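You operate a simulated robot arm through the tools that you are given. There is no shell and no other tool. Be economical: measure what you need, move in short steps, check, and stop when the job is done.

Carry out the task below with a simulated robot arm. There is one attempt and no reset: what you move stays moved.

Task
Pour one cup of tea and cover it with the small white saucer.
Fine: the saucers lie on the two empty cups, which stay as they are; one press of POUR; the cup stays on the drip mat; swing the spout back, switch off, spill nothing.

It is judged by the outcome, as a careful person would: the job done as asked, and still so three seconds after it is handed in. It fails if anything else is knocked over, pushed out of place, dropped, spilled or broken. A push-on lid holds only when it is set on centred and level and pressed home; a screw cap is set on level and turned clockwise until tight.

Robot
A 7-joint arm with a two-finger parallel gripper, fixed in place. Base frame: the origin is at the foot of the arm, x ahead of it, y to its left, z up; the work surface is at about z = 92. Readings come in cm, degrees, newtons and seconds.
With the tool pointing down near the work surface it reaches from about 28 to 68 cm from the base axis. Its first joint turns from -66.0 to 66.0 degrees. Payload 1.57 kg.
Tool frame: the origin (TCP) lies between the finger pads and is the grasp point; the fingertips stand 3 cm ahead of it; z points along the fingers, y is the line along which they close. Largest opening 11 cm; finger width 2.4, thickness 1.2; the body of the gripper, 4.8 by 11.2 cm, starts 7.8 cm behind the TCP.
Orientation is that of the tool frame in the base frame, as a unit quaternion [x, y, z, w]. With the fingers straight down and closing along the base's y, the tool's x points along the base's -x, its y along +y and its z along -z.

Tools
- The arm moves only by the tool apply_moves. Its argument "steps" is a list of rows, each a list of 7 numbers: the gripper command, from -1 (shut) to 1 (fully open), values between in proportion, then the shift along the base's x, y, z in cm, then the turn, a rotation vector about the base's x, y, z in rad. In form: [[fingers, tx, ty, tz, ax, ay, az], ...]. A call has 1 to 20 rows; each row shifts and turns the commanded pose from where the row before left it. Each row takes 0.2 s and may step no farther than 5 cm and 8.6 degrees from the row before; otherwise, or with a gripper value out of range, the whole call is refused. Where a pose cannot be reached the arm comes as near as it can. A force on the tool above 40 N (or 10 N above the force at the start of the call, whichever is more), or a blocked arm, ends the call early, and 0.2 s more pass. Each finger travels about 10.8 cm/s and halts on what it meets, pressing with about 26 N; the grip force reading is that of the motor and also rises with nothing between the fingers. The clock runs only during rows and for 0.2 s after the last one: add rows that do not move to give the fingers time. The reply holds the time, the measured pose of the TCP, the force on the tool along the base axes, the opening and the grip force, in the units named above and with some noise.
- Cameras (640 x 400 px; columns grow to the right, rows downward): "scene" is fixed at [18.42, -39.71, 139.79]; the picture's right is [0.62, -0.78, 0.00], its down [-0.49, -0.39, -0.78] and it looks along [0.61, 0.49, -0.63] (base axes); focal length 214 px, centre (320, 200). "wrist" rides on the gripper at [7, 1.6, -14.1] in the tool frame; the picture's right is [-0.23, 0.97, 0.00], its down [-0.85, -0.20, -0.48] and it looks along [-0.47, -0.11, 0.88] (tool axes); focal length 222 px, centre (320, 200). There is no depth. A picture from a camera that has moved, and an enlarged one, comes with that camera's place and axes in the base frame and with its lens. The place of the scene camera against the robot may be out by one fixed shift of up to 1.8 cm in any direction.
- snapshot(camera): a new picture of that camera. It takes no simulated time.
- close_up(camera, box): a new picture of the part [left, top, right, bottom] of that camera's present view, enlarged. It takes no simulated time.
- finish_job(): hands the job in; it is judged then, once.

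Go step by step. Nothing tells you positions but the pictures and the camera data: compare them with the known pose of the tool, close in by small moves and look again before you grip or let go. The budget is 120 turns and 64 pictures, counting those below and the enlarged ones. Unless the task says otherwise, let go and move clear before handing in, and close with one line.

The tools are called after "Emit:" by a JSON object that holds its "fn" and its "kwargs". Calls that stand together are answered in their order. apply_moves: Moves the arm, as the interface text tells. Its arguments: {"type":"object","properties":{"steps":{"type":"array","items":{"type":"array","items":{"type":"number"}}}},"required":["steps"]} The other tools are called the same way: snapshot (camera) takes a picture; close_up (camera, box) takes an enlarged picture of a part of a camera's view; finish_job () hands the job in.

At the start:

```text
time_s: 0.0
ee_pos: [35.28, -7.7, 129.04]
tcp_rot: [0.0, 1.0, -0.002, 0.001]
force: [-0.8, 0.7, 0.3]
opening: 11.01
grip_force: 0.1
```

scene: 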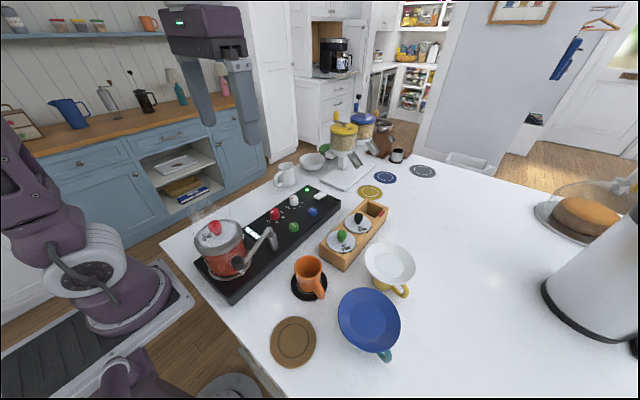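
wrist: 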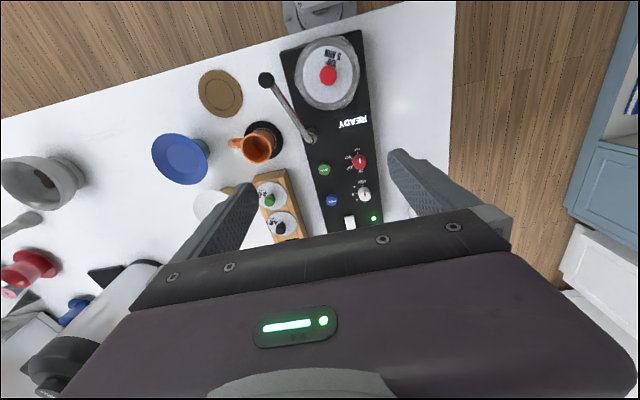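

I see a tea machine with a swinging spout and coloured buttons, an orange cup on a black mat, and saucers on a blue/teal cup and a white/yellow cup. I'll look closer.

Emit:
{"fn": "close_up", "kwargs": {"camera": "scene", "box": [180, 170, 350, 310]}}

Emit:
{"fn": "close_up", "kwargs": {"camera": "scene", "box": [260, 180, 430, 370]}}

Emit:
{"fn": "close_up", "kwargs": {"camera": "wrist", "box": [180, 20, 400, 250]}}

```text
2.86 times, centred on (265, 240) of scene
camera zoom: at [18.42, -39.71, 139.79], right [0.62, -0.78, 0.0], down [-0.49, -0.39, -0.78], along [0.61, 0.49, -0.63], focal length 613 px, centre (477, 86)
```

zoom: 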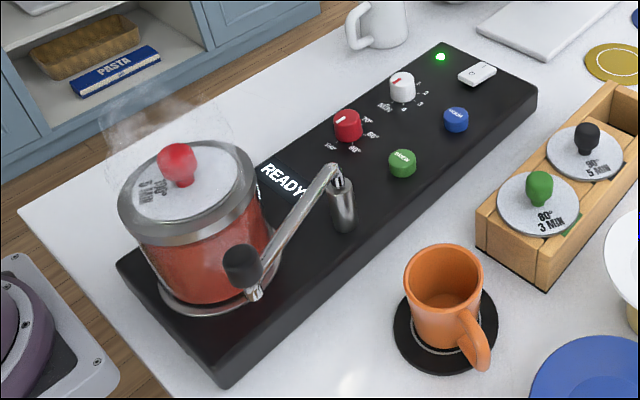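

```text
2.11 times, centred on (345, 275) of scene
camera zoom: at [18.42, -39.71, 139.79], right [0.62, -0.78, 0.0], down [-0.49, -0.39, -0.78], along [0.61, 0.49, -0.63], focal length 452 px, centre (267, 42)
```

zoom: 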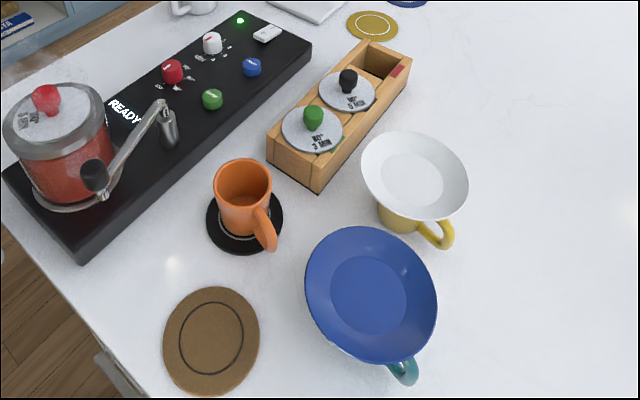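

```text
1.74 times, centred on (290, 135) of wrist
camera zoom: at [28.3, -6.16, 143.15], right [0.23, 0.97, 0.0], down [0.85, -0.2, 0.48], along [0.47, -0.11, -0.88], focal length 386 px, centre (372, 313)
```

zoom: 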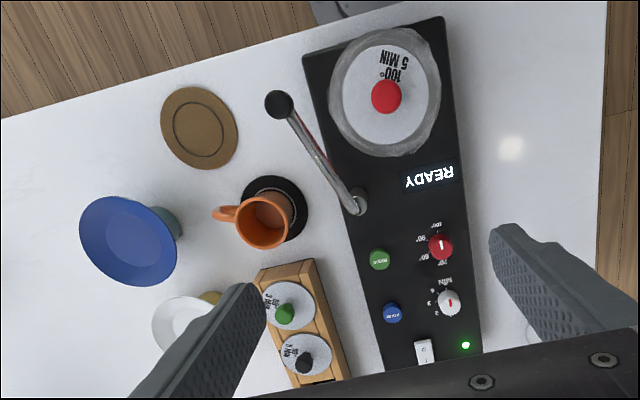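

The buttons and knobs need to be read; I'll zoom in on them.

Emit:
{"fn": "close_up", "kwargs": {"camera": "scene", "box": [258, 182, 334, 240]}}

Emit:
{"fn": "close_up", "kwargs": {"camera": "wrist", "box": [305, 105, 395, 235]}}

Emit:
{"fn": "close_up", "kwargs": {"camera": "scene", "box": [330, 225, 430, 370]}}

```text
6.90 times, centred on (296, 211) of scene
camera zoom: at [18.42, -39.71, 139.79], right [0.62, -0.78, 0.0], down [-0.49, -0.39, -0.78], along [0.61, 0.49, -0.63], focal length 1479 px, centre (486, 124)
```

zoom: 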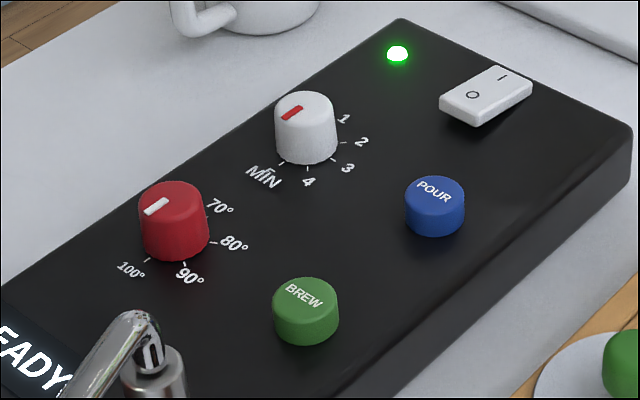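

```text
3.08 times, centred on (350, 170) of wrist
camera zoom: at [28.3, -6.16, 143.15], right [0.23, 0.97, 0.0], down [0.85, -0.2, 0.48], along [0.47, -0.11, -0.88], focal length 684 px, centre (228, 292)
```

zoom: 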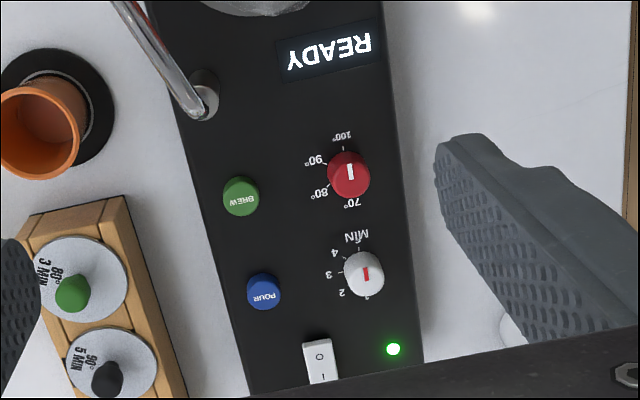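

```text
2.76 times, centred on (380, 298) of scene
camera zoom: at [18.42, -39.71, 139.79], right [0.62, -0.78, 0.0], down [-0.49, -0.39, -0.78], along [0.61, 0.49, -0.63], focal length 592 px, centre (154, -69)
```

zoom: 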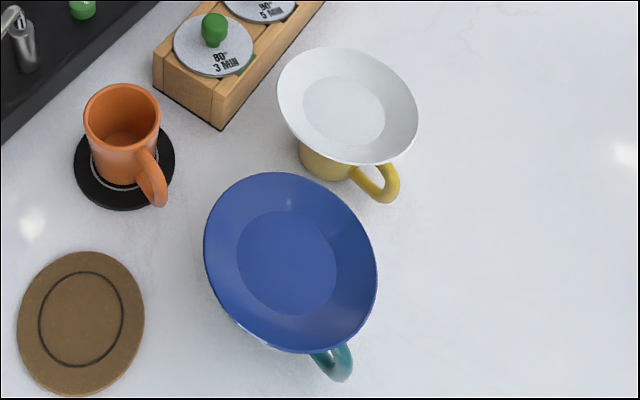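

The brew is READY; POUR is the blue button, the rocker is at the far end, and the spout knob is at about (27,-13). I'll take a second wrist view to triangulate.

Emit:
{"fn": "apply_moves", "kwargs": {"steps": [[1, 2.5, -3, -1, 0, 0, 0], [1, 2.5, -3, -1, 0, 0, 0], [1, 2.5, -3, -1, 0, 0, 0], [1, 2.5, -3, -1, 0, 0, 0], [1, 0, 0, 0, 0, 0, 0], [1, 0, 0, 0, 0, 0, 0]]}}

Emit:
{"fn": "snapshot", "kwargs": {"camera": "wrist"}}

```text
time_s: 1.4
ee_pos: [45.13, -19.83, 124.98]
tcp_rot: [-0.001, 1.0, -0.001, 0.001]
force: [0.6, 0.8, 0.3]
opening: 10.99
grip_force: 0.1
```

```text
55 pictures are left
camera wrist: at [38.26, -18.16, 139.22], right [0.23, 0.97, 0.0], down [0.85, -0.2, 0.48], along [0.47, -0.11, -0.88], focal length 222 px, centre (320, 200)
```

wrist: 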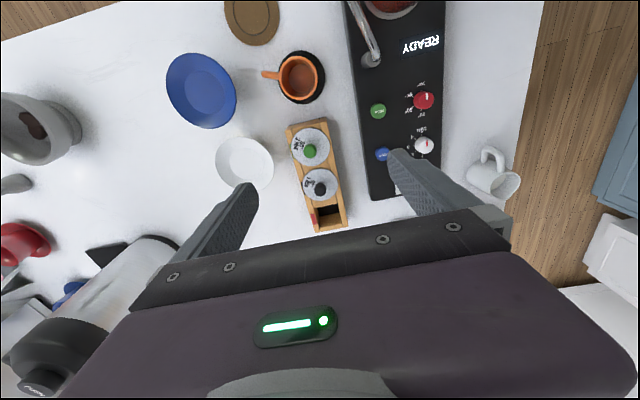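

Emit:
{"fn": "close_up", "kwargs": {"camera": "wrist", "box": [210, 0, 450, 210]}}

```text
1.90 times, centred on (330, 105) of wrist
camera zoom: at [38.26, -18.16, 139.22], right [0.23, 0.97, 0.0], down [0.85, -0.2, 0.48], along [0.47, -0.11, -0.88], focal length 423 px, centre (301, 381)
```

zoom: 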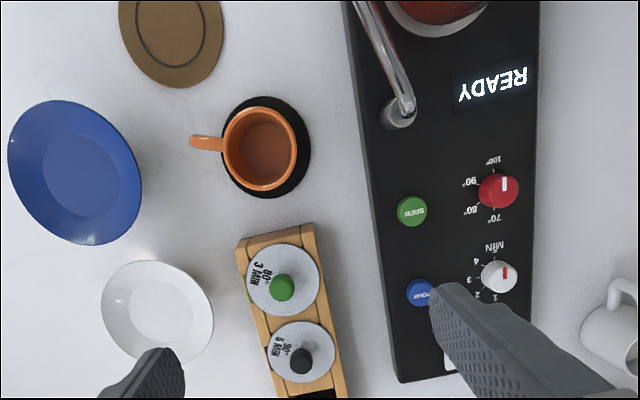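

Estimates: cup rim ≈(37.4,-21.5,98), spout pivot ≈(37.6,-10.2), spout knob ≈(26.7,-14,104.5), POUR ≈(53.2,-9.3,97). I'll move above the spout knob for a closer look.

Emit:
{"fn": "apply_moves", "kwargs": {"steps": [[-0.27, -3, 1.5, -2, 0, 0, 0], [-0.27, -3, 1.5, -2, 0, 0, 0], [-0.27, -3, 1, -1, 0, 0, 0], [-0.27, -3, 1, -1, 0, 0, 0], [-0.27, 0, 0, 0, 0, 0, 0], [-0.27, 0, 0, 0, 0, 0, 0]]}}

Emit:
{"fn": "snapshot", "kwargs": {"camera": "wrist"}}

Emit:
{"fn": "close_up", "kwargs": {"camera": "scene", "box": [190, 200, 340, 310]}}

```text
time_s: 2.8
ee_pos: [33.24, -14.66, 119.01]
tcp_rot: [0.001, 1.0, -0.001, 0.001]
force: [-0.1, 0.9, -0.8]
opening: 4.02
grip_force: 0.0
```

```text
53 pictures are left
camera wrist: at [26.3, -13.09, 133.1], right [0.23, 0.97, 0.0], down [0.85, -0.2, 0.48], along [0.47, -0.11, -0.88], focal length 222 px, centre (320, 200)
```

wrist: 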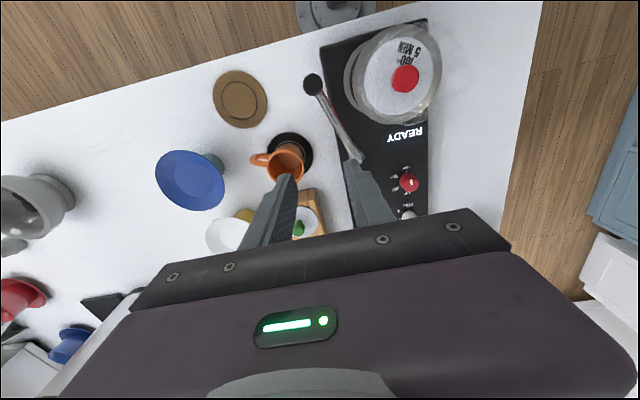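

```text
3.64 times, centred on (265, 255) of scene
camera zoom: at [18.42, -39.71, 139.79], right [0.62, -0.78, 0.0], down [-0.49, -0.39, -0.78], along [0.61, 0.49, -0.63], focal length 780 px, centre (520, 0)
```

zoom: 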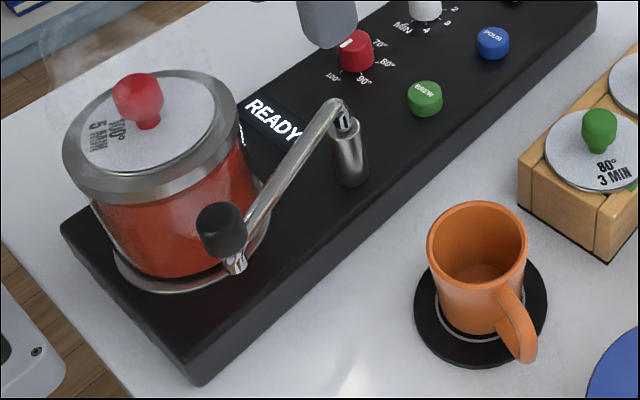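

The knob sits upright above the nozzle at ≈(26.8,-14.0,104.5). I'll move over it with fingers turned 19° to straddle it along the swing tangent.

Emit:
{"fn": "apply_moves", "kwargs": {"steps": [[-0.3, -2.2, 0.22, 0, 0, 0, 0.11], [-0.3, -2.2, 0.22, 0, 0, 0, 0.11], [-0.3, -2.1, 0.22, -1, 0, 0, 0.11], [-0.3, 0, 0, -2, 0, 0, 0], [-0.3, 0, 0, -2, 0, 0, 0], [-0.3, 0, 0, 0, 0, 0, 0], [-0.3, 0, 0, 0, 0, 0, 0]]}}

Emit:
{"fn": "snapshot", "kwargs": {"camera": "wrist"}}

Emit:
{"fn": "close_up", "kwargs": {"camera": "scene", "box": [170, 140, 350, 300]}}

```text
time_s: 4.4
ee_pos: [26.8, -13.98, 113.89]
tcp_rot: [-0.165, 0.986, -0.001, 0.001]
force: [0.0, 0.7, 0.1]
opening: 3.84
grip_force: 0.1
```

```text
51 pictures are left
camera wrist: at [19.64, -14.82, 128.08], right [-0.1, 0.99, 0.0], down [0.87, 0.09, 0.48], along [0.48, 0.05, -0.88], focal length 222 px, centre (320, 200)
```

wrist: 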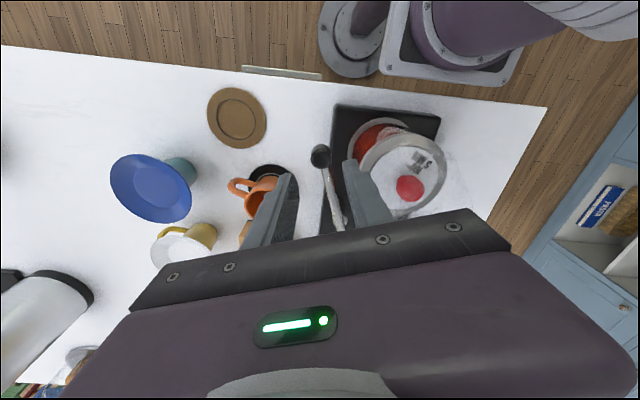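

```text
2.50 times, centred on (260, 220) of scene
camera zoom: at [18.42, -39.71, 139.79], right [0.62, -0.78, 0.0], down [-0.49, -0.39, -0.78], along [0.61, 0.49, -0.63], focal length 536 px, centre (470, 150)
```

zoom: 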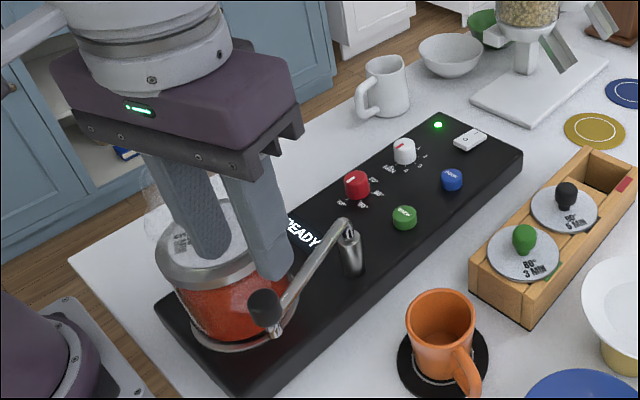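

Knob is centred under the TCP and the pot lid has clearance. Descending to straddle it.

Emit:
{"fn": "apply_moves", "kwargs": {"steps": [[-0.36, 0.1, 0, -3, 0, 0, 0], [-0.36, 0, 0, -3, 0, 0, 0], [-0.36, 0, 0, -2, 0, 0, 0], [-0.36, 0, 0, -1, 0, 0, 0], [-0.36, 0, 0, 0, 0, 0, 0]]}}

Emit:
{"fn": "close_up", "kwargs": {"camera": "wrist", "box": [220, 120, 420, 240]}}

Emit:
{"fn": "close_up", "kwargs": {"camera": "scene", "box": [190, 190, 350, 310]}}

```text
time_s: 5.6
ee_pos: [26.67, -14.05, 105.05]
tcp_rot: [-0.165, 0.986, -0.001, 0.002]
force: [-0.5, -0.4, -0.4]
opening: 3.54
grip_force: 0.1
```

```text
3.20 times, centred on (320, 180) of wrist
camera zoom: at [19.66, -14.89, 119.11], right [-0.1, 0.99, 0.0], down [0.87, 0.09, 0.48], along [0.48, 0.05, -0.88], focal length 711 px, centre (320, 264)
```

zoom: 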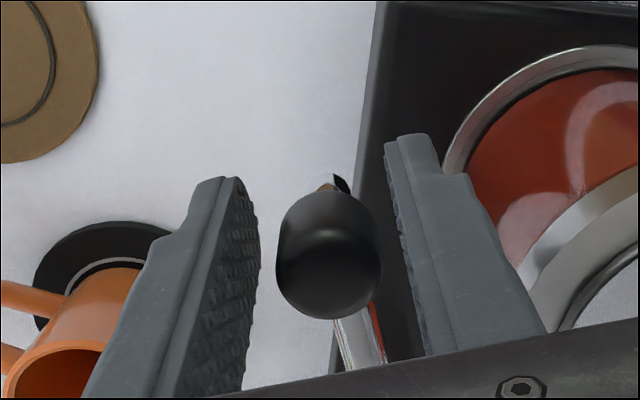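

```text
3.33 times, centred on (270, 250) of scene
camera zoom: at [18.42, -39.71, 139.79], right [0.62, -0.78, 0.0], down [-0.49, -0.39, -0.78], along [0.61, 0.49, -0.63], focal length 715 px, centre (487, 33)
```

zoom: 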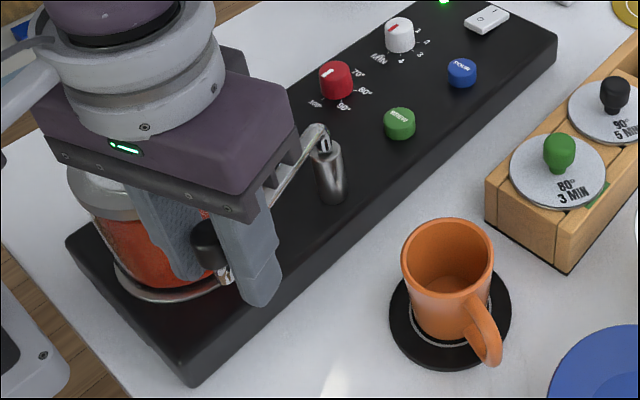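

Straddled well. Swinging along the arc in two parts, narrowing fingers slightly.

Emit:
{"fn": "apply_moves", "kwargs": {"steps": [[-0.5, 0, 0, 0, 0, 0, 0], [-0.5, 0.62, -1.39, 0, 0, 0, 0.1348], [-0.5, 0.79, -1.3, 0, 0, 0, 0.1348], [-0.5, 0.97, -1.19, 0, 0, 0, 0.1348], [-0.5, 1.11, -1.03, 0, 0, 0, 0.1348], [-0.5, 0, 0, 0, 0, 0, 0]]}}

Emit:
{"fn": "close_up", "kwargs": {"camera": "wrist", "box": [220, 120, 420, 240]}}

```text
time_s: 7.0
ee_pos: [30.26, -19.13, 104.97]
tcp_rot: [-0.421, 0.907, -0.001, 0.002]
force: [-0.5, -0.3, -0.2]
opening: 2.77
grip_force: 0.1
```

```text
3.20 times, centred on (320, 180) of wrist
camera zoom: at [24.63, -23.44, 119.16], right [-0.6, 0.8, 0.0], down [0.7, 0.53, 0.48], along [0.39, 0.29, -0.88], focal length 711 px, centre (320, 264)
```

zoom: 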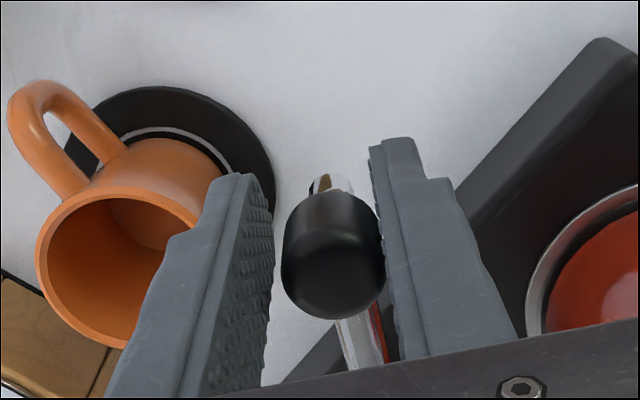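

Emit:
{"fn": "apply_moves", "kwargs": {"steps": [[-0.5, 1.24, -0.88, 0, 0, 0, 0.1348], [-0.5, 1.35, -0.7, 0, 0, 0, 0.1348], [-0.5, 1.44, -0.52, 0, 0, 0, 0.1348], [-0.5, 1.49, -0.31, 0, 0, 0, 0.1348], [-0.5, 1.51, -0.12, 0, 0, 0, 0.1348], [-0.5, 0, 0, 0, 0, 0, 0]]}}

Emit:
{"fn": "close_up", "kwargs": {"camera": "wrist", "box": [200, 90, 440, 240]}}

Emit:
{"fn": "close_up", "kwargs": {"camera": "scene", "box": [240, 200, 400, 320]}}

```text
time_s: 8.4
ee_pos: [37.47, -21.59, 104.92]
tcp_rot: [-0.698, 0.716, 0.0, 0.001]
force: [-0.4, -0.4, -0.2]
opening: 2.74
grip_force: 0.1
```

```text
2.67 times, centred on (320, 165) of wrist
camera zoom: at [35.62, -28.57, 119.11], right [-0.97, 0.25, 0.0], down [0.22, 0.85, 0.48], along [0.12, 0.46, -0.88], focal length 592 px, centre (320, 293)
```

zoom: 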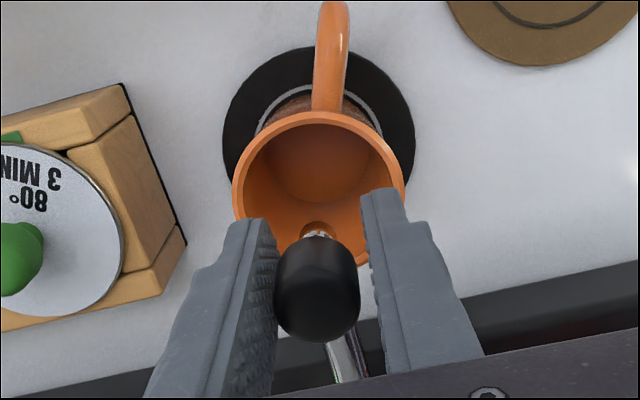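

```text
3.33 times, centred on (320, 260) of scene
camera zoom: at [18.42, -39.72, 139.79], right [0.62, -0.78, 0.0], down [-0.49, -0.39, -0.78], along [0.61, 0.49, -0.63], focal length 715 px, centre (320, 0)
```

zoom: 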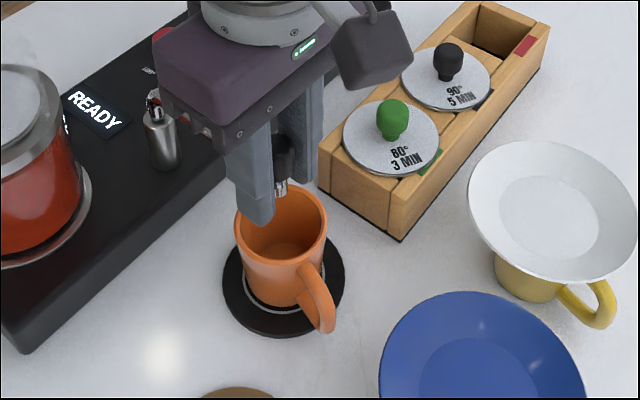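

The nozzle is over the cup. I'll open a little, lift, and move above the POUR button.

Emit:
{"fn": "apply_moves", "kwargs": {"steps": [[-0.35, 0, 0, 0, 0, 0, 0], [-0.35, 0, 0, 4, 0, 0, 0], [-0.35, 0, 0, 4, 0, 0, 0], [-1, 3.14, 2.45, 0, 0, 0, 0], [-1, 3.14, 2.45, 0, 0, 0, 0], [-1, 3.14, 2.45, 0, 0, 0, 0], [-1, 3.14, 2.45, 0, 0, 0, 0], [-1, 3.14, 2.45, -3, 0, 0, 0], [-1, 0, 0, -2, 0, 0, 0], [-1, 0, 0, 0, 0, 0, 0]]}}

Emit:
{"fn": "close_up", "kwargs": {"camera": "wrist", "box": [200, 90, 440, 240]}}

Emit:
{"fn": "close_up", "kwargs": {"camera": "scene", "box": [230, 170, 390, 290]}}

```text
time_s: 10.6
ee_pos: [53.03, -9.2, 107.91]
tcp_rot: [-0.697, 0.717, 0.0, 0.001]
force: [-0.6, -0.3, 0.3]
opening: 0.01
grip_force: 21.3
```

```text
2.67 times, centred on (320, 165) of wrist
camera zoom: at [51.28, -16.27, 122.07], right [-0.97, 0.26, 0.0], down [0.22, 0.85, 0.48], along [0.12, 0.46, -0.88], focal length 592 px, centre (320, 293)
```

zoom: 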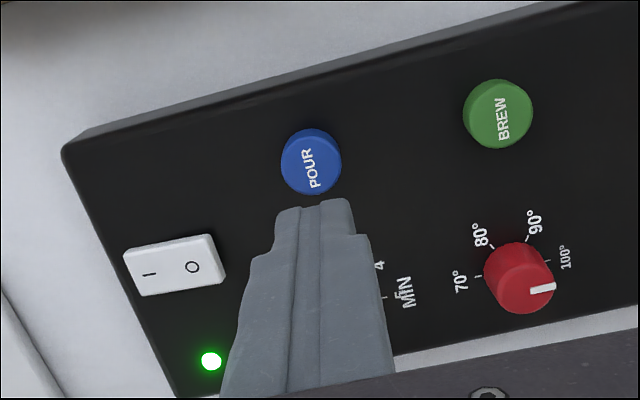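

```text
3.33 times, centred on (310, 230) of scene
camera zoom: at [18.42, -39.71, 139.79], right [0.62, -0.78, 0.0], down [-0.49, -0.39, -0.78], along [0.61, 0.49, -0.63], focal length 715 px, centre (353, 100)
```

zoom: 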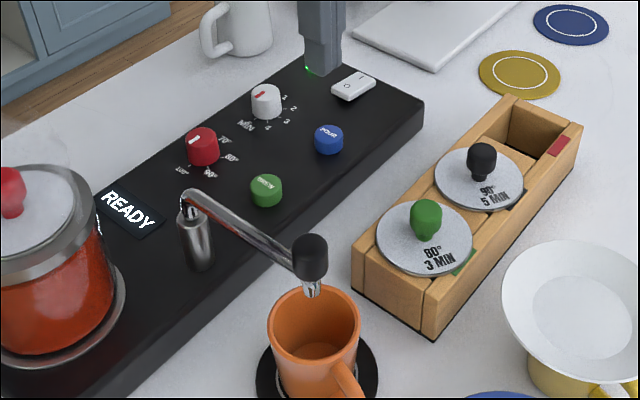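

POUR sits at about (53.35,-9.65). Correct and approach just above it.

Emit:
{"fn": "apply_moves", "kwargs": {"steps": [[-1, 0.33, -0.45, -2, 0, 0, 0], [-1, 0, 0, -2.5, 0, 0, 0], [-1, 0, 0, -1.5, 0, 0, 0], [-1, 0, 0, -0.5, 0, 0, 0], [-1, 0, 0, 0, 0, 0, 0]]}}

Emit:
{"fn": "close_up", "kwargs": {"camera": "scene", "box": [270, 170, 350, 240]}}

```text
time_s: 11.8
ee_pos: [53.43, -9.68, 101.54]
tcp_rot: [-0.698, 0.717, 0.0, 0.001]
force: [0.7, -0.4, -0.2]
opening: 0.02
grip_force: 21.5
```

```text
5.71 times, centred on (310, 205) of scene
camera zoom: at [18.42, -39.71, 139.79], right [0.62, -0.78, 0.0], down [-0.49, -0.39, -0.78], along [0.61, 0.49, -0.63], focal length 1226 px, centre (377, 171)
```

zoom: 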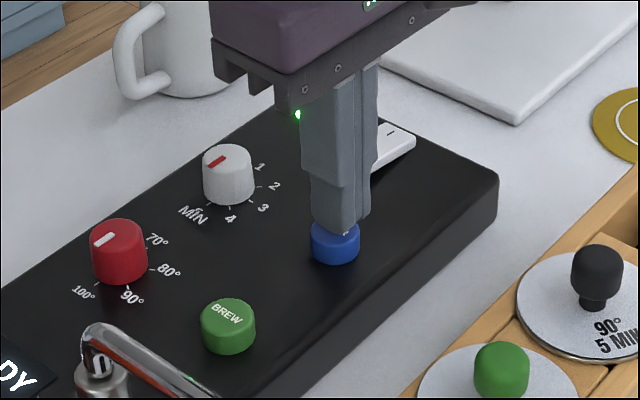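

Emit:
{"fn": "apply_moves", "kwargs": {"steps": [[-1, 0, 0, -0.5, 0, 0, 0], [-1, 0, 0, -0.4, 0, 0, 0], [-1, 0, 0, -0.3, 0, 0, 0], [-1, 0, 0, -0.3, 0, 0, 0]]}}

Emit:
{"fn": "close_up", "kwargs": {"camera": "scene", "box": [240, 170, 350, 300]}}

```text
time_s: 12.8
ee_pos: [53.44, -9.83, 99.99]
tcp_rot: [-0.697, 0.717, 0.0, 0.002]
force: [-0.3, -0.8, 1.3]
opening: 0.0
grip_force: 21.6
```

```text
3.08 times, centred on (295, 235) of scene
camera zoom: at [18.42, -39.72, 139.79], right [0.62, -0.78, 0.0], down [-0.49, -0.39, -0.78], along [0.61, 0.49, -0.63], focal length 660 px, centre (397, 92)
```

zoom: 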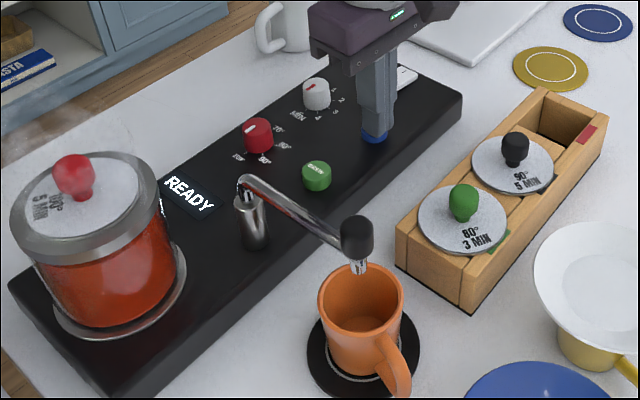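

Emit:
{"fn": "apply_moves", "kwargs": {"steps": [[-1, 0, 0, -0.2, 0, 0, 0]]}}

```text
time_s: 13.2
ee_pos: [53.24, -9.65, 99.88]
tcp_rot: [-0.697, 0.717, 0.0, 0.001]
force: [0.5, -0.5, 2.8]
opening: 0.0
grip_force: 21.4
```

Emit:
{"fn": "apply_moves", "kwargs": {"steps": [[-1, 0, 0, -0.2, 0, 0, 0]]}}

Emit:
{"fn": "close_up", "kwargs": {"camera": "scene", "box": [240, 170, 350, 300]}}

```text
time_s: 13.6
ee_pos: [53.4, -9.7, 99.76]
tcp_rot: [-0.697, 0.717, 0.0, 0.001]
force: [0.5, -1.0, 2.7]
opening: 0.01
grip_force: 21.4
```

```text
3.08 times, centred on (295, 235) of scene
camera zoom: at [18.42, -39.72, 139.79], right [0.62, -0.78, 0.0], down [-0.49, -0.39, -0.78], along [0.61, 0.49, -0.63], focal length 660 px, centre (397, 92)
```

zoom: 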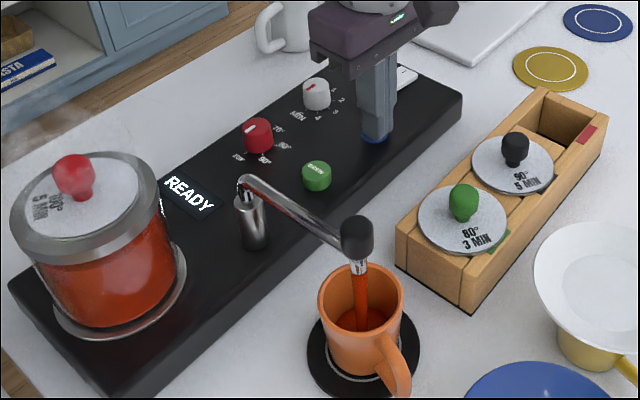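

Tea is flowing into the cup. I release the button and watch.

Emit:
{"fn": "apply_moves", "kwargs": {"steps": [[-1, 0, 0, 2.5, 0, 0, 0], [-1, 0, 0, 2.5, 0, 0, 0]]}}

Emit:
{"fn": "close_up", "kwargs": {"camera": "scene", "box": [240, 170, 350, 300]}}

```text
time_s: 14.2
ee_pos: [53.42, -9.72, 104.61]
tcp_rot: [-0.697, 0.717, 0.0, 0.001]
force: [0.2, 0.1, -0.3]
opening: 0.0
grip_force: 21.2
```

```text
3.08 times, centred on (295, 235) of scene
camera zoom: at [18.42, -39.71, 139.79], right [0.62, -0.78, 0.0], down [-0.49, -0.39, -0.78], along [0.61, 0.49, -0.63], focal length 660 px, centre (397, 92)
```

zoom: 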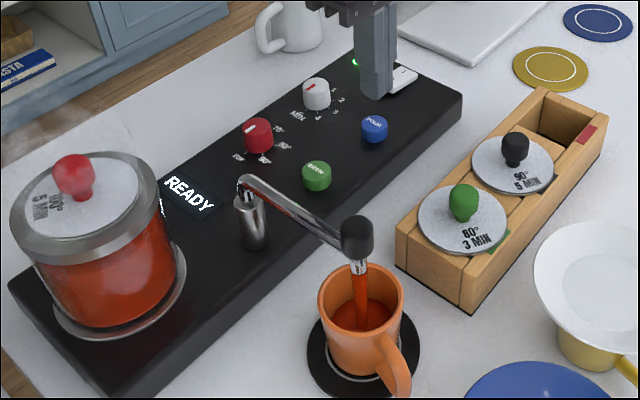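

Emit:
{"fn": "apply_moves", "kwargs": {"steps": [[-1, 2, 1.3, 1, 0, 0, 0], [-1, 2, 1.3, 1, 0, 0, 0], [-1, 2.5, 1.2, 1, 0, 0, 0], [-1, 0, 0, 0, 0, 0, 0], [-1, 0, 0, 0, 0, 0, 0], [-1, 0, 0, 0, 0, 0, 0], [-1, 0, 0, 0, 0, 0, 0], [-1, 0, 0, 0, 0, 0, 0], [-1, 0, 0, 0, 0, 0, 0], [-1, 0, 0, 0, 0, 0, 0], [-1, 0, 0, 0, 0, 0, 0], [-1, 0, 0, 0, 0, 0, 0], [-1, 0, 0, 0, 0, 0, 0], [-1, 0, 0, 0, 0, 0, 0], [-1, 0, 0, 0, 0, 0, 0]]}}

Emit:
{"fn": "close_up", "kwargs": {"camera": "scene", "box": [240, 170, 350, 300]}}

Emit:
{"fn": "close_up", "kwargs": {"camera": "wrist", "box": [200, 90, 440, 240]}}

```text
time_s: 17.4
ee_pos: [60.03, -5.98, 107.71]
tcp_rot: [-0.697, 0.717, 0.0, 0.001]
force: [0.3, -0.4, -0.3]
opening: 0.04
grip_force: 21.0
```

```text
3.08 times, centred on (295, 235) of scene
camera zoom: at [18.42, -39.71, 139.79], right [0.62, -0.78, 0.0], down [-0.49, -0.39, -0.78], along [0.61, 0.49, -0.63], focal length 660 px, centre (397, 92)
```

zoom: 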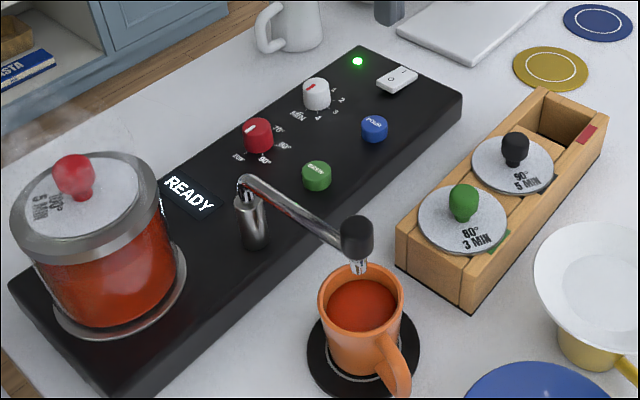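

```text
2.67 times, centred on (320, 165) of wrist
camera zoom: at [58.15, -12.95, 121.74], right [-0.97, 0.25, 0.0], down [0.22, 0.85, 0.48], along [0.12, 0.46, -0.88], focal length 592 px, centre (320, 293)
```

zoom: 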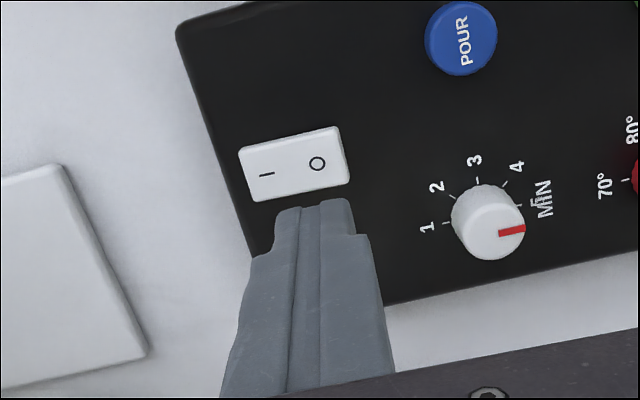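

Pour complete, cup filled without spill. The rocker's O end is at ≈(60.0,-6.1); pressing that now.

Emit:
{"fn": "apply_moves", "kwargs": {"steps": [[-1, -0.3, -0.2, -3, 0, 0, 0], [-1, 0, 0, -2.5, 0, 0, 0], [-1, 0, 0, -1, 0, 0, 0], [-1, 0, 0, -0.4, 0, 0, 0], [-1, 0, 0, -0.3, 0, 0, 0], [-1, 0, 0, -0.2, 0, 0, 0]]}}

Emit:
{"fn": "close_up", "kwargs": {"camera": "scene", "box": [270, 150, 370, 220]}}

```text
time_s: 18.8
ee_pos: [59.63, -6.11, 100.22]
tcp_rot: [-0.698, 0.716, 0.0, 0.001]
force: [-0.4, 0.2, 1.7]
opening: 0.02
grip_force: 21.5
```

```text
5.71 times, centred on (320, 185) of scene
camera zoom: at [18.41, -39.71, 139.79], right [0.62, -0.78, 0.0], down [-0.49, -0.39, -0.78], along [0.61, 0.49, -0.63], focal length 1226 px, centre (320, 286)
```

zoom: 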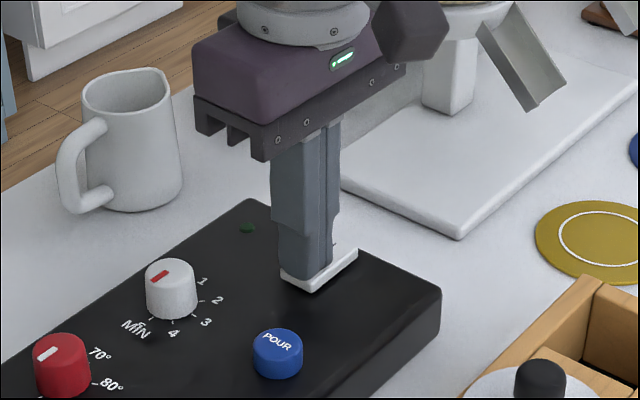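

The LED is off: machine switched off. Lifting and returning above the spout knob.

Emit:
{"fn": "apply_moves", "kwargs": {"steps": [[-1, 0, 0, 4, 0, 0, 0], [-1, 0, 0, 4, 0, 0, 0], [-0.33, 0, 0, 4.7, 0, 0, 0], [-0.33, -3.7, -2.55, 0, 0, 0, 0], [-0.33, -3.7, -2.55, 0, 0, 0, 0], [-0.33, -3.7, -2.55, 0, 0, 0, 0], [-0.33, -3.7, -2.55, 0, 0, 0, 0], [-0.33, -3.7, -2.55, 0, 0, 0, 0], [-0.33, -3.7, -2.55, 0, 0, 0, 0], [-0.33, 0, 0, 0, 0, 0, 0], [-0.33, 0, 0, 0, 0, 0, 0]]}}

Emit:
{"fn": "close_up", "kwargs": {"camera": "wrist", "box": [200, 90, 440, 240]}}

Emit:
{"fn": "close_up", "kwargs": {"camera": "scene", "box": [240, 170, 350, 300]}}

```text
time_s: 21.2
ee_pos: [37.5, -21.42, 113.06]
tcp_rot: [-0.697, 0.717, 0.0, 0.002]
force: [0.2, 0.8, 0.1]
opening: 3.7
grip_force: 0.2
```

```text
2.67 times, centred on (320, 165) of wrist
camera zoom: at [35.55, -28.5, 127.11], right [-0.97, 0.25, 0.0], down [0.22, 0.85, 0.48], along [0.12, 0.46, -0.88], focal length 592 px, centre (320, 293)
```

zoom: 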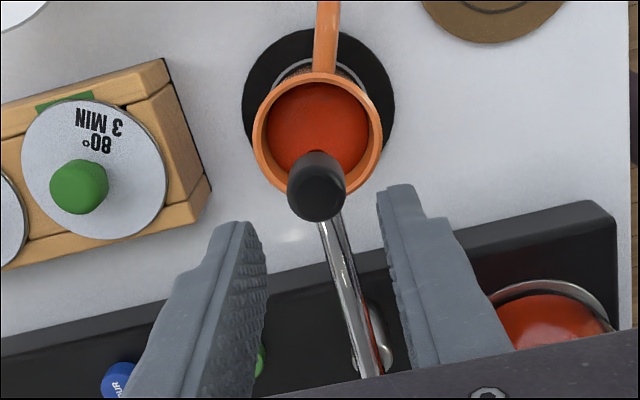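

```text
3.08 times, centred on (295, 235) of scene
camera zoom: at [18.42, -39.72, 139.79], right [0.62, -0.78, 0.0], down [-0.49, -0.39, -0.78], along [0.61, 0.49, -0.63], focal length 660 px, centre (397, 92)
```

zoom: 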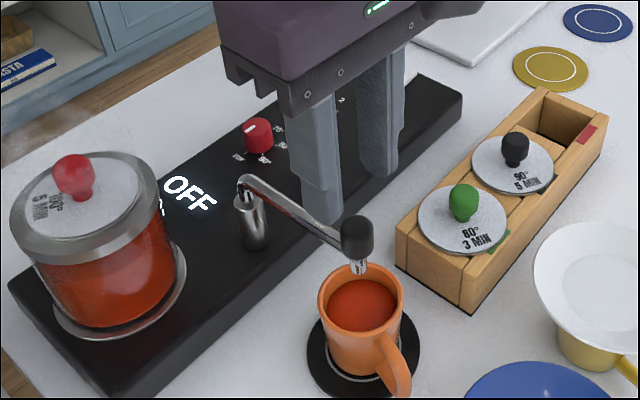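

Display reads OFF. Descending over the knob and swinging the spout back along the same arc.

Emit:
{"fn": "apply_moves", "kwargs": {"steps": [[-0.35, 0, -0.1, -3, 0, 0, 0], [-0.35, 0, 0, -3, 0, 0, 0], [-0.35, 0, 0, -2.1, 0, 0, 0], [-0.5, 0, 0, 0, 0, 0, 0], [-0.5, -1.51, 0.12, 0, 0, 0, -0.1348], [-0.5, -1.49, 0.31, 0, 0, 0, -0.1348], [-0.5, -1.44, 0.52, 0, 0, 0, -0.1348], [-0.5, -1.35, 0.7, 0, 0, 0, -0.1348], [-0.5, -1.24, 0.88, 0, 0, 0, -0.1348], [-0.5, 0, 0, 0, 0, 0, 0]]}}

Emit:
{"fn": "close_up", "kwargs": {"camera": "wrist", "box": [200, 90, 440, 240]}}

```text
time_s: 23.4
ee_pos: [30.26, -19.01, 104.83]
tcp_rot: [-0.42, 0.907, -0.001, 0.002]
force: [-0.3, 0.7, -0.7]
opening: 2.74
grip_force: 0.4
```

```text
2.67 times, centred on (320, 165) of wrist
camera zoom: at [24.57, -23.35, 119.0], right [-0.6, 0.8, 0.0], down [0.7, 0.52, 0.48], along [0.39, 0.28, -0.88], focal length 592 px, centre (320, 293)
```

zoom: 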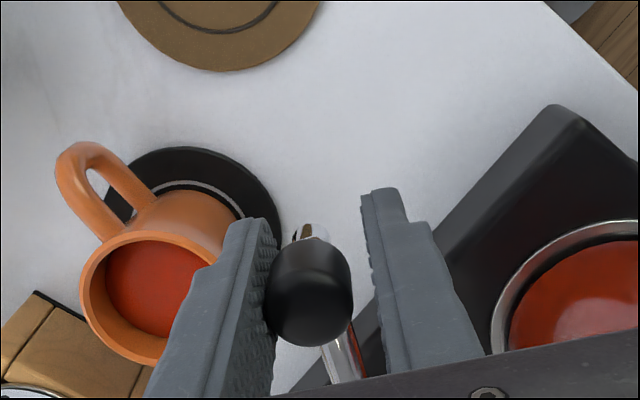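

Emit:
{"fn": "apply_moves", "kwargs": {"steps": [[-0.5, -1.11, 1.03, 0, 0, 0, -0.1348], [-0.5, -0.97, 1.19, 0, 0, 0, -0.1348], [-0.5, -0.79, 1.3, 0, 0, 0, -0.1348], [-0.5, -0.62, 1.39, 0, 0, 0, -0.1348], [-0.5, -0.1, 0.3, 0, 0, 0, 0], [-0.5, 0, 0, 0, 0, 0, 0], [-0.36, 0, 0, 0, 0, 0, 0], [-0.36, 0, 0, 3, 0, 0, 0], [-0.36, 0, 0, 4, 0, 0, 0], [-0.36, 0, 0, 4, 0, 0, 0], [-0.36, 0, 0, 4, 0, 0, 0]]}}

Emit:
{"fn": "close_up", "kwargs": {"camera": "scene", "box": [180, 170, 340, 310]}}

```text
time_s: 25.8
ee_pos: [26.84, -13.79, 119.75]
tcp_rot: [-0.165, 0.986, -0.001, 0.001]
force: [-0.1, 0.8, -0.9]
opening: 3.51
grip_force: 0.1
```

```text
2.86 times, centred on (260, 240) of scene
camera zoom: at [18.42, -39.71, 139.79], right [0.62, -0.78, 0.0], down [-0.49, -0.39, -0.78], along [0.61, 0.49, -0.63], focal length 613 px, centre (491, 86)
```

zoom: 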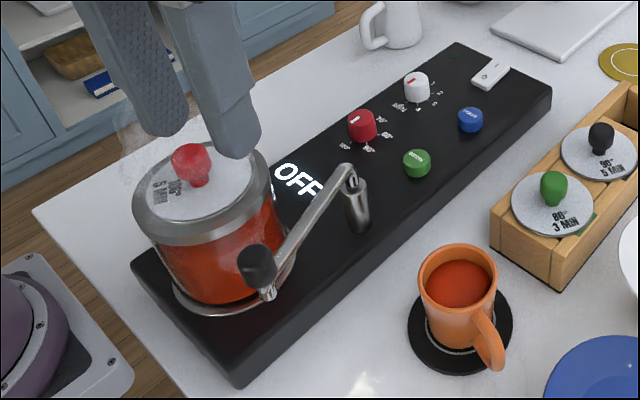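

Spout parked, display OFF, cup full and in place. Next I measure the white saucer from above.

Emit:
{"fn": "apply_moves", "kwargs": {"steps": [[1, 3.7, -3.37, 0, 0, 0, -0.055], [1, 3.7, -3.37, 0, 0, 0, -0.055], [1, 3.7, -3.37, 0, 0, 0, -0.055], [1, 3.7, -3.37, 0, 0, 0, -0.055], [1, 3.7, -3.37, 0, 0, 0, -0.055], [1, 3.7, -3.37, 0, 0, 0, -0.055], [1, 0, 0, 0, 0, 0, 0], [1, 0, 0, 0, 0, 0, 0]]}}

Emit:
{"fn": "snapshot", "kwargs": {"camera": "wrist"}}

Emit:
{"fn": "close_up", "kwargs": {"camera": "scene", "box": [340, 215, 440, 315]}}

```text
time_s: 27.6
ee_pos: [47.07, -32.34, 119.77]
tcp_rot: [-0.013, 1.0, -0.002, 0.0]
force: [0.3, 0.2, 0.3]
opening: 11.02
grip_force: 0.0
out of reach, approached as far as the arm can: row 6
```

```text
31 pictures are left
camera wrist: at [40.03, -30.99, 133.92], right [0.2, 0.98, 0.0], down [0.86, -0.18, 0.48], along [0.47, -0.1, -0.88], focal length 222 px, centre (320, 200)
```

wrist: 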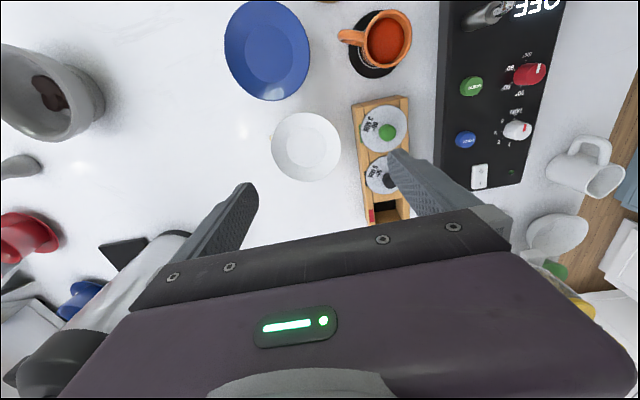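

```text
4.00 times, centred on (390, 265) of scene
camera zoom: at [18.42, -39.72, 139.79], right [0.62, -0.78, 0.0], down [-0.49, -0.39, -0.78], along [0.61, 0.49, -0.63], focal length 858 px, centre (40, -60)
```

zoom: 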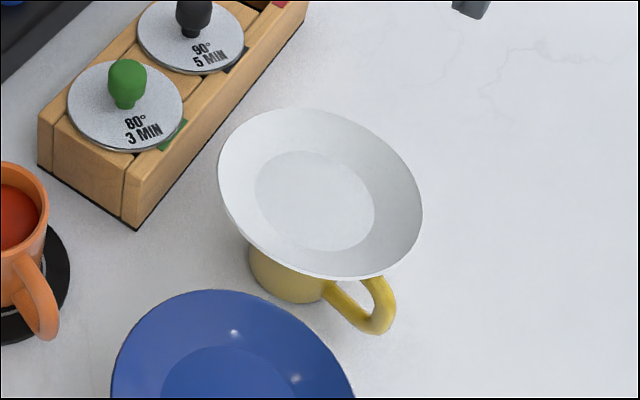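

The white saucer's centre is ≈(48.5,-35.2), rim z≈99.3, diameter close to the gripper's maximum. I'll go lower over it to measure against the open fingers.

Emit:
{"fn": "apply_moves", "kwargs": {"steps": [[1, 0, 0, -3, 0, 0, 0], [1, 0, 0, -3, 0, 0, 0], [1, 0, 0, -3, 0, 0, 0], [1, 0, 0, -2, 0, 0, 0], [1, 0, 0, 0, 0, 0, 0], [1, 0, 0, 0, 0, 0, 0]]}}

Emit:
{"fn": "snapshot", "kwargs": {"camera": "wrist"}}

```text
time_s: 29.0
ee_pos: [47.18, -32.33, 108.7]
tcp_rot: [0.0, 1.0, -0.001, 0.001]
force: [0.0, -0.4, 0.5]
opening: 10.98
grip_force: 0.0
```

```text
29 pictures are left
camera wrist: at [40.23, -30.74, 122.89], right [0.23, 0.97, 0.0], down [0.85, -0.2, 0.48], along [0.47, -0.11, -0.88], focal length 222 px, centre (320, 200)
```

wrist: 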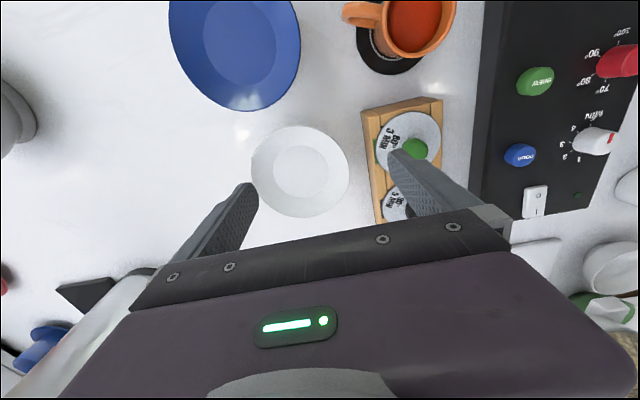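

The saucer is ≈11 cm wide and shallow (wall slope ≈22°, rim z≈99.3), so I'll pinch its rim from the free −x/−y side with the tool strongly tilted. First the reorientation at a safe height.

Emit:
{"fn": "apply_moves", "kwargs": {"steps": [[-0.3, -1.14, -2.14, 0.5, 0, 0, -0.1466], [-0.42, -1.14, -2.14, 0.5, 0, 0, -0.1466], [-0.42, -1.14, -2.14, 0.5, 0, 0, -0.1466], [-0.42, -1.14, -2.14, 0.5, 0, 0, -0.1466], [-0.42, -1.14, -2.14, 0.5, 0, 0, -0.1466], [-0.42, 0, 0, 0, 0.1103, -0.0993, 0], [-0.42, 0, 0, 0, 0.1103, -0.0993, 0], [-0.42, 0, 0, 0, 0.1103, -0.0993, 0], [-0.42, 0, 0, 0, 0.1103, -0.0993, 0], [-0.42, 0, 0, 0, 0, 0, 0]]}}

```text
time_s: 31.2
ee_pos: [41.99, -42.24, 110.26]
tcp_rot: [0.337, 0.909, 0.224, 0.102]
force: [-0.4, -0.3, 1.0]
opening: 3.19
grip_force: 0.0
out of reach, approached as far as the arm can: row 8, 9
```

The tangential tilt is out of reach, so I'll instead use a radial approach from the base side (heading −27° for picking, −10° for placing). I first test whether the placing orientation is reachable up high.

Emit:
{"fn": "apply_moves", "kwargs": {"steps": [[-0.42, 0, 0, 0.5, -0.0921, 0.0829, 0], [-0.42, 0, 0, 0.5, -0.0921, 0.0829, 0], [-0.42, 0, 0, 0.5, -0.0921, 0.0829, 0], [-0.42, 0, 0, 0.5, -0.0921, 0.0829, 0], [-0.42, -0.6, 1.41, 0.2, 0, 0, 0.142], [-0.42, -0.6, 1.41, 0.2, 0, 0, 0.142], [-0.42, -0.6, 1.41, 0.2, 0, 0, 0.142], [-0.42, -0.6, 1.41, 0.2, 0, 0, 0.142], [-0.42, -0.6, 1.41, 0.2, 0, 0, 0.142], [-0.42, -0.6, 1.41, 0.2, 0, 0, 0.142], [-0.42, -0.6, 1.41, 0.2, 0, 0, 0.142], [-0.42, -0.6, 1.41, 0.2, 0, 0, 0.142], [-0.42, -0.6, 1.41, 0.2, 0, 0, 0.142], [-0.42, -0.6, 1.41, 0.2, 0, 0, 0.142], [-0.42, -0.6, 1.41, 0.2, 0, 0, 0.142], [-0.42, -0.6, 1.41, 0.2, 0, 0, 0.142], [-0.42, -0.6, 1.41, 0.2, 0, 0, 0.142], [-0.42, -0.6, 1.41, 0.2, 0, 0, 0.142], [-0.42, -0.6, 1.41, 0.2, 0, 0, 0.142], [-0.42, 0, 0, 0, 0, 0, 0]]}}

```text
time_s: 35.4
ee_pos: [32.22, -28.72, 117.5]
tcp_rot: [-0.635, 0.772, 0.007, 0.003]
force: [0.1, 0.7, -0.3]
opening: 3.2
grip_force: 0.1
out of reach, approached as far as the arm can: row 2, 3, 4, 5, 6, 7, 8
```

Orientation recovered (tool vertical, yaw 79°). Now testing the 66° tilt near the placing spot, up high.

Emit:
{"fn": "apply_moves", "kwargs": {"steps": [[-0.42, -0.09, 0.96, -0.4, -0.0275, -0.1414, 0], [-0.42, -0.09, 0.96, -0.4, -0.0275, -0.1414, 0], [-0.42, -0.09, 0.96, -0.4, -0.0275, -0.1414, 0], [-0.42, -0.09, 0.96, -0.4, -0.0275, -0.1414, 0], [-0.42, -0.09, 0.96, -0.4, -0.0275, -0.1414, 0], [-0.42, -0.09, 0.96, -0.4, -0.0275, -0.1414, 0], [-0.42, -0.09, 0.96, -0.4, -0.0275, -0.1414, 0], [-0.42, -0.09, 0.96, -0.4, -0.0275, -0.1414, 0], [-0.42, 0, 0, 0, 0, 0, 0]]}}

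Emit:
{"fn": "snapshot", "kwargs": {"camera": "scene"}}

```text
time_s: 37.4
ee_pos: [31.53, -20.99, 114.21]
tcp_rot: [-0.536, 0.648, -0.414, 0.349]
force: [0.2, 1.5, 0.7]
opening: 3.17
grip_force: 0.1
```

```text
28 pictures are left
```

scene: 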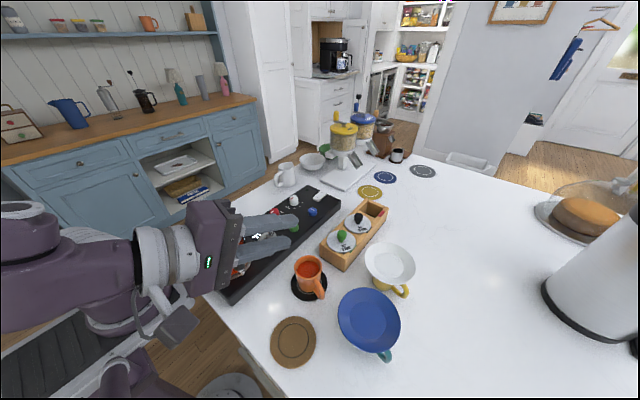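

Reachable. Testing that the arm can also get down to placing height here (pulled back from the cup).

Emit:
{"fn": "apply_moves", "kwargs": {"steps": [[-0.42, -1.5, 0, -2, 0, 0, 0], [-0.42, -1.5, 0, -2, 0, 0, 0], [-0.42, 0, 0, -3, 0, 0, 0], [-0.42, 0, 0, -3, 0, 0, 0], [-0.42, 0, 0, -3, 0, 0, 0], [-0.42, 0, 0, 0, 0, 0, 0]]}}

Emit:
{"fn": "snapshot", "kwargs": {"camera": "wrist"}}

```text
time_s: 38.8
ee_pos: [28.54, -26.12, 106.42]
tcp_rot: [-0.551, 0.625, -0.435, 0.343]
force: [-0.2, -0.3, -0.4]
opening: 3.18
grip_force: 0.2
out of reach, approached as far as the arm can: row 1, 2, 3, 4, 5
```

```text
27 pictures are left
camera wrist: at [13.88, -30.57, 110.75], right [-0.34, 0.24, -0.91], down [-0.22, 0.92, 0.33], along [0.91, 0.31, -0.26], focal length 222 px, centre (320, 200)
```

wrist: 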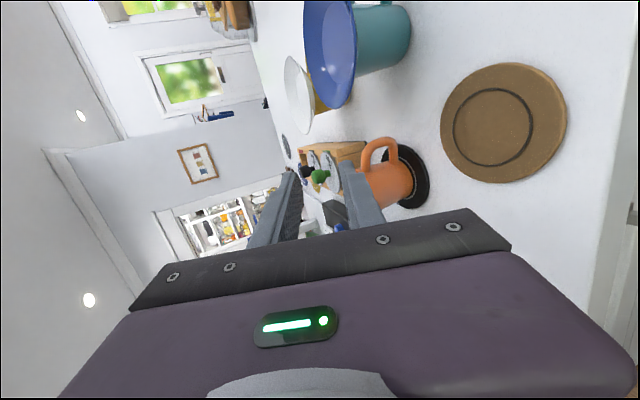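

The side view is informative; I'll zoom on the saucers' profile to read the wall slope.

Emit:
{"fn": "close_up", "kwargs": {"camera": "wrist", "box": [260, 0, 440, 150]}}

```text
2.67 times, centred on (350, 75) of wrist
camera zoom: at [13.88, -30.57, 110.75], right [-0.34, 0.24, -0.91], down [-0.22, 0.92, 0.33], along [0.91, 0.31, -0.26], focal length 592 px, centre (240, 533)
```

zoom: 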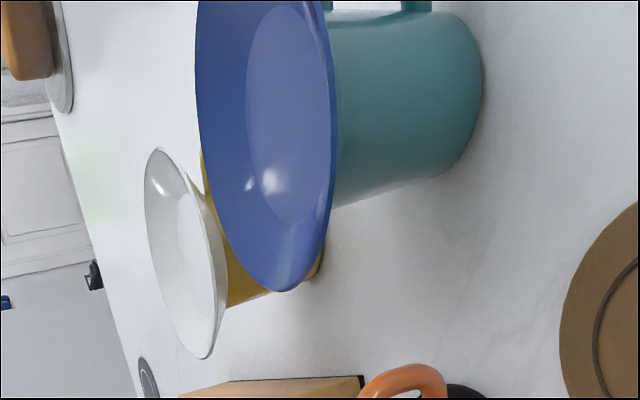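

Walls are shallow (~22°), so a strong tilt is needed. I'll test a placing heading further round (from the −x/−y side, over the coaster).

Emit:
{"fn": "apply_moves", "kwargs": {"steps": [[-0.42, 0.2, -0.2, 0.3, 0, 0, 0.131], [-0.42, 0.2, -0.2, 0.3, 0, 0, 0.131], [-0.42, 0.2, -0.2, 0, 0, 0, 0.131], [-0.42, 0.2, -0.2, 0, 0, 0, 0.131], [-0.42, 0.2, -0.1, 0, 0, 0, 0.131], [-0.42, 0, 0, 0, 0, 0, 0.131], [-0.42, 0, 0, 0, 0, 0, 0]]}}

```text
time_s: 39.5
ee_pos: [27.05, -17.34, 105.05]
tcp_rot: [0.663, -0.527, 0.325, -0.422]
force: [-0.1, -0.4, -0.9]
opening: 3.19
grip_force: 0.0
stopped in row 3: the arm was blocked; the commanded pose is now the measured one
```

The arm wandered and was blocked; I need to look before anything else.

Emit:
{"fn": "snapshot", "kwargs": {"camera": "scene"}}

Emit:
{"fn": "snapshot", "kwargs": {"camera": "wrist"}}

```text
25 pictures are left
```

scene: 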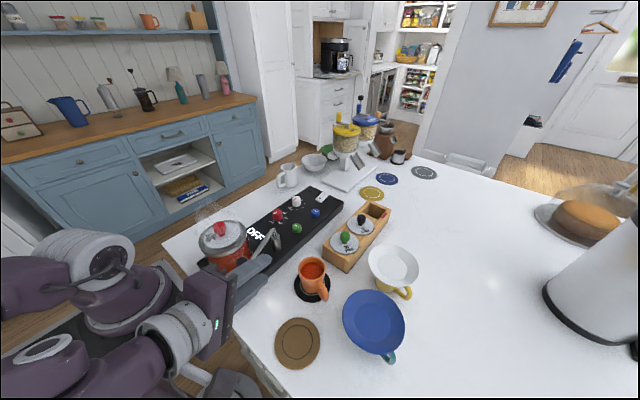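

```text
24 pictures are left
camera wrist: at [15.68, -27.38, 109.79], right [-0.47, 0.13, -0.87], down [-0.53, 0.75, 0.4], along [0.71, 0.65, -0.28], focal length 222 px, centre (320, 200)
```

wrist: 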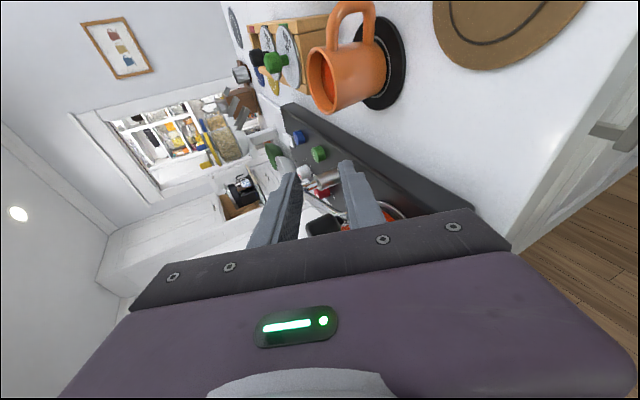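

Nothing appears upset. I'll retreat straight up gently and then untilt.

Emit:
{"fn": "apply_moves", "kwargs": {"steps": [[-0.42, 0.3, 0, 1, 0, 0, 0], [-0.42, 0.3, 0, 1, 0, 0, 0], [-0.42, 0.3, 0, 1.5, 0, 0, 0], [-0.42, 0.3, 0, 1.5, 0, 0, 0], [-0.42, 0.3, 0, 2, 0, 0, 0], [-0.42, 0.3, 0, 2, 0, 0, 0], [-0.42, 0, 0, 0, 0, 0, 0]]}}

Emit:
{"fn": "snapshot", "kwargs": {"camera": "scene"}}

```text
time_s: 41.1
ee_pos: [29.58, -18.6, 113.86]
tcp_rot: [0.66, -0.529, 0.323, -0.424]
force: [-0.6, -0.3, 1.0]
opening: 3.18
grip_force: 0.1
```

```text
23 pictures are left
```

scene: 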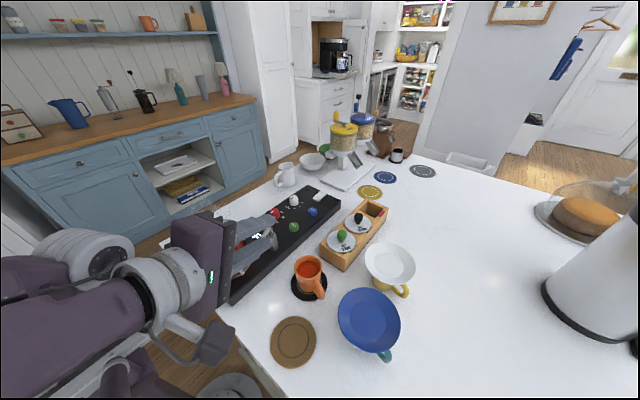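

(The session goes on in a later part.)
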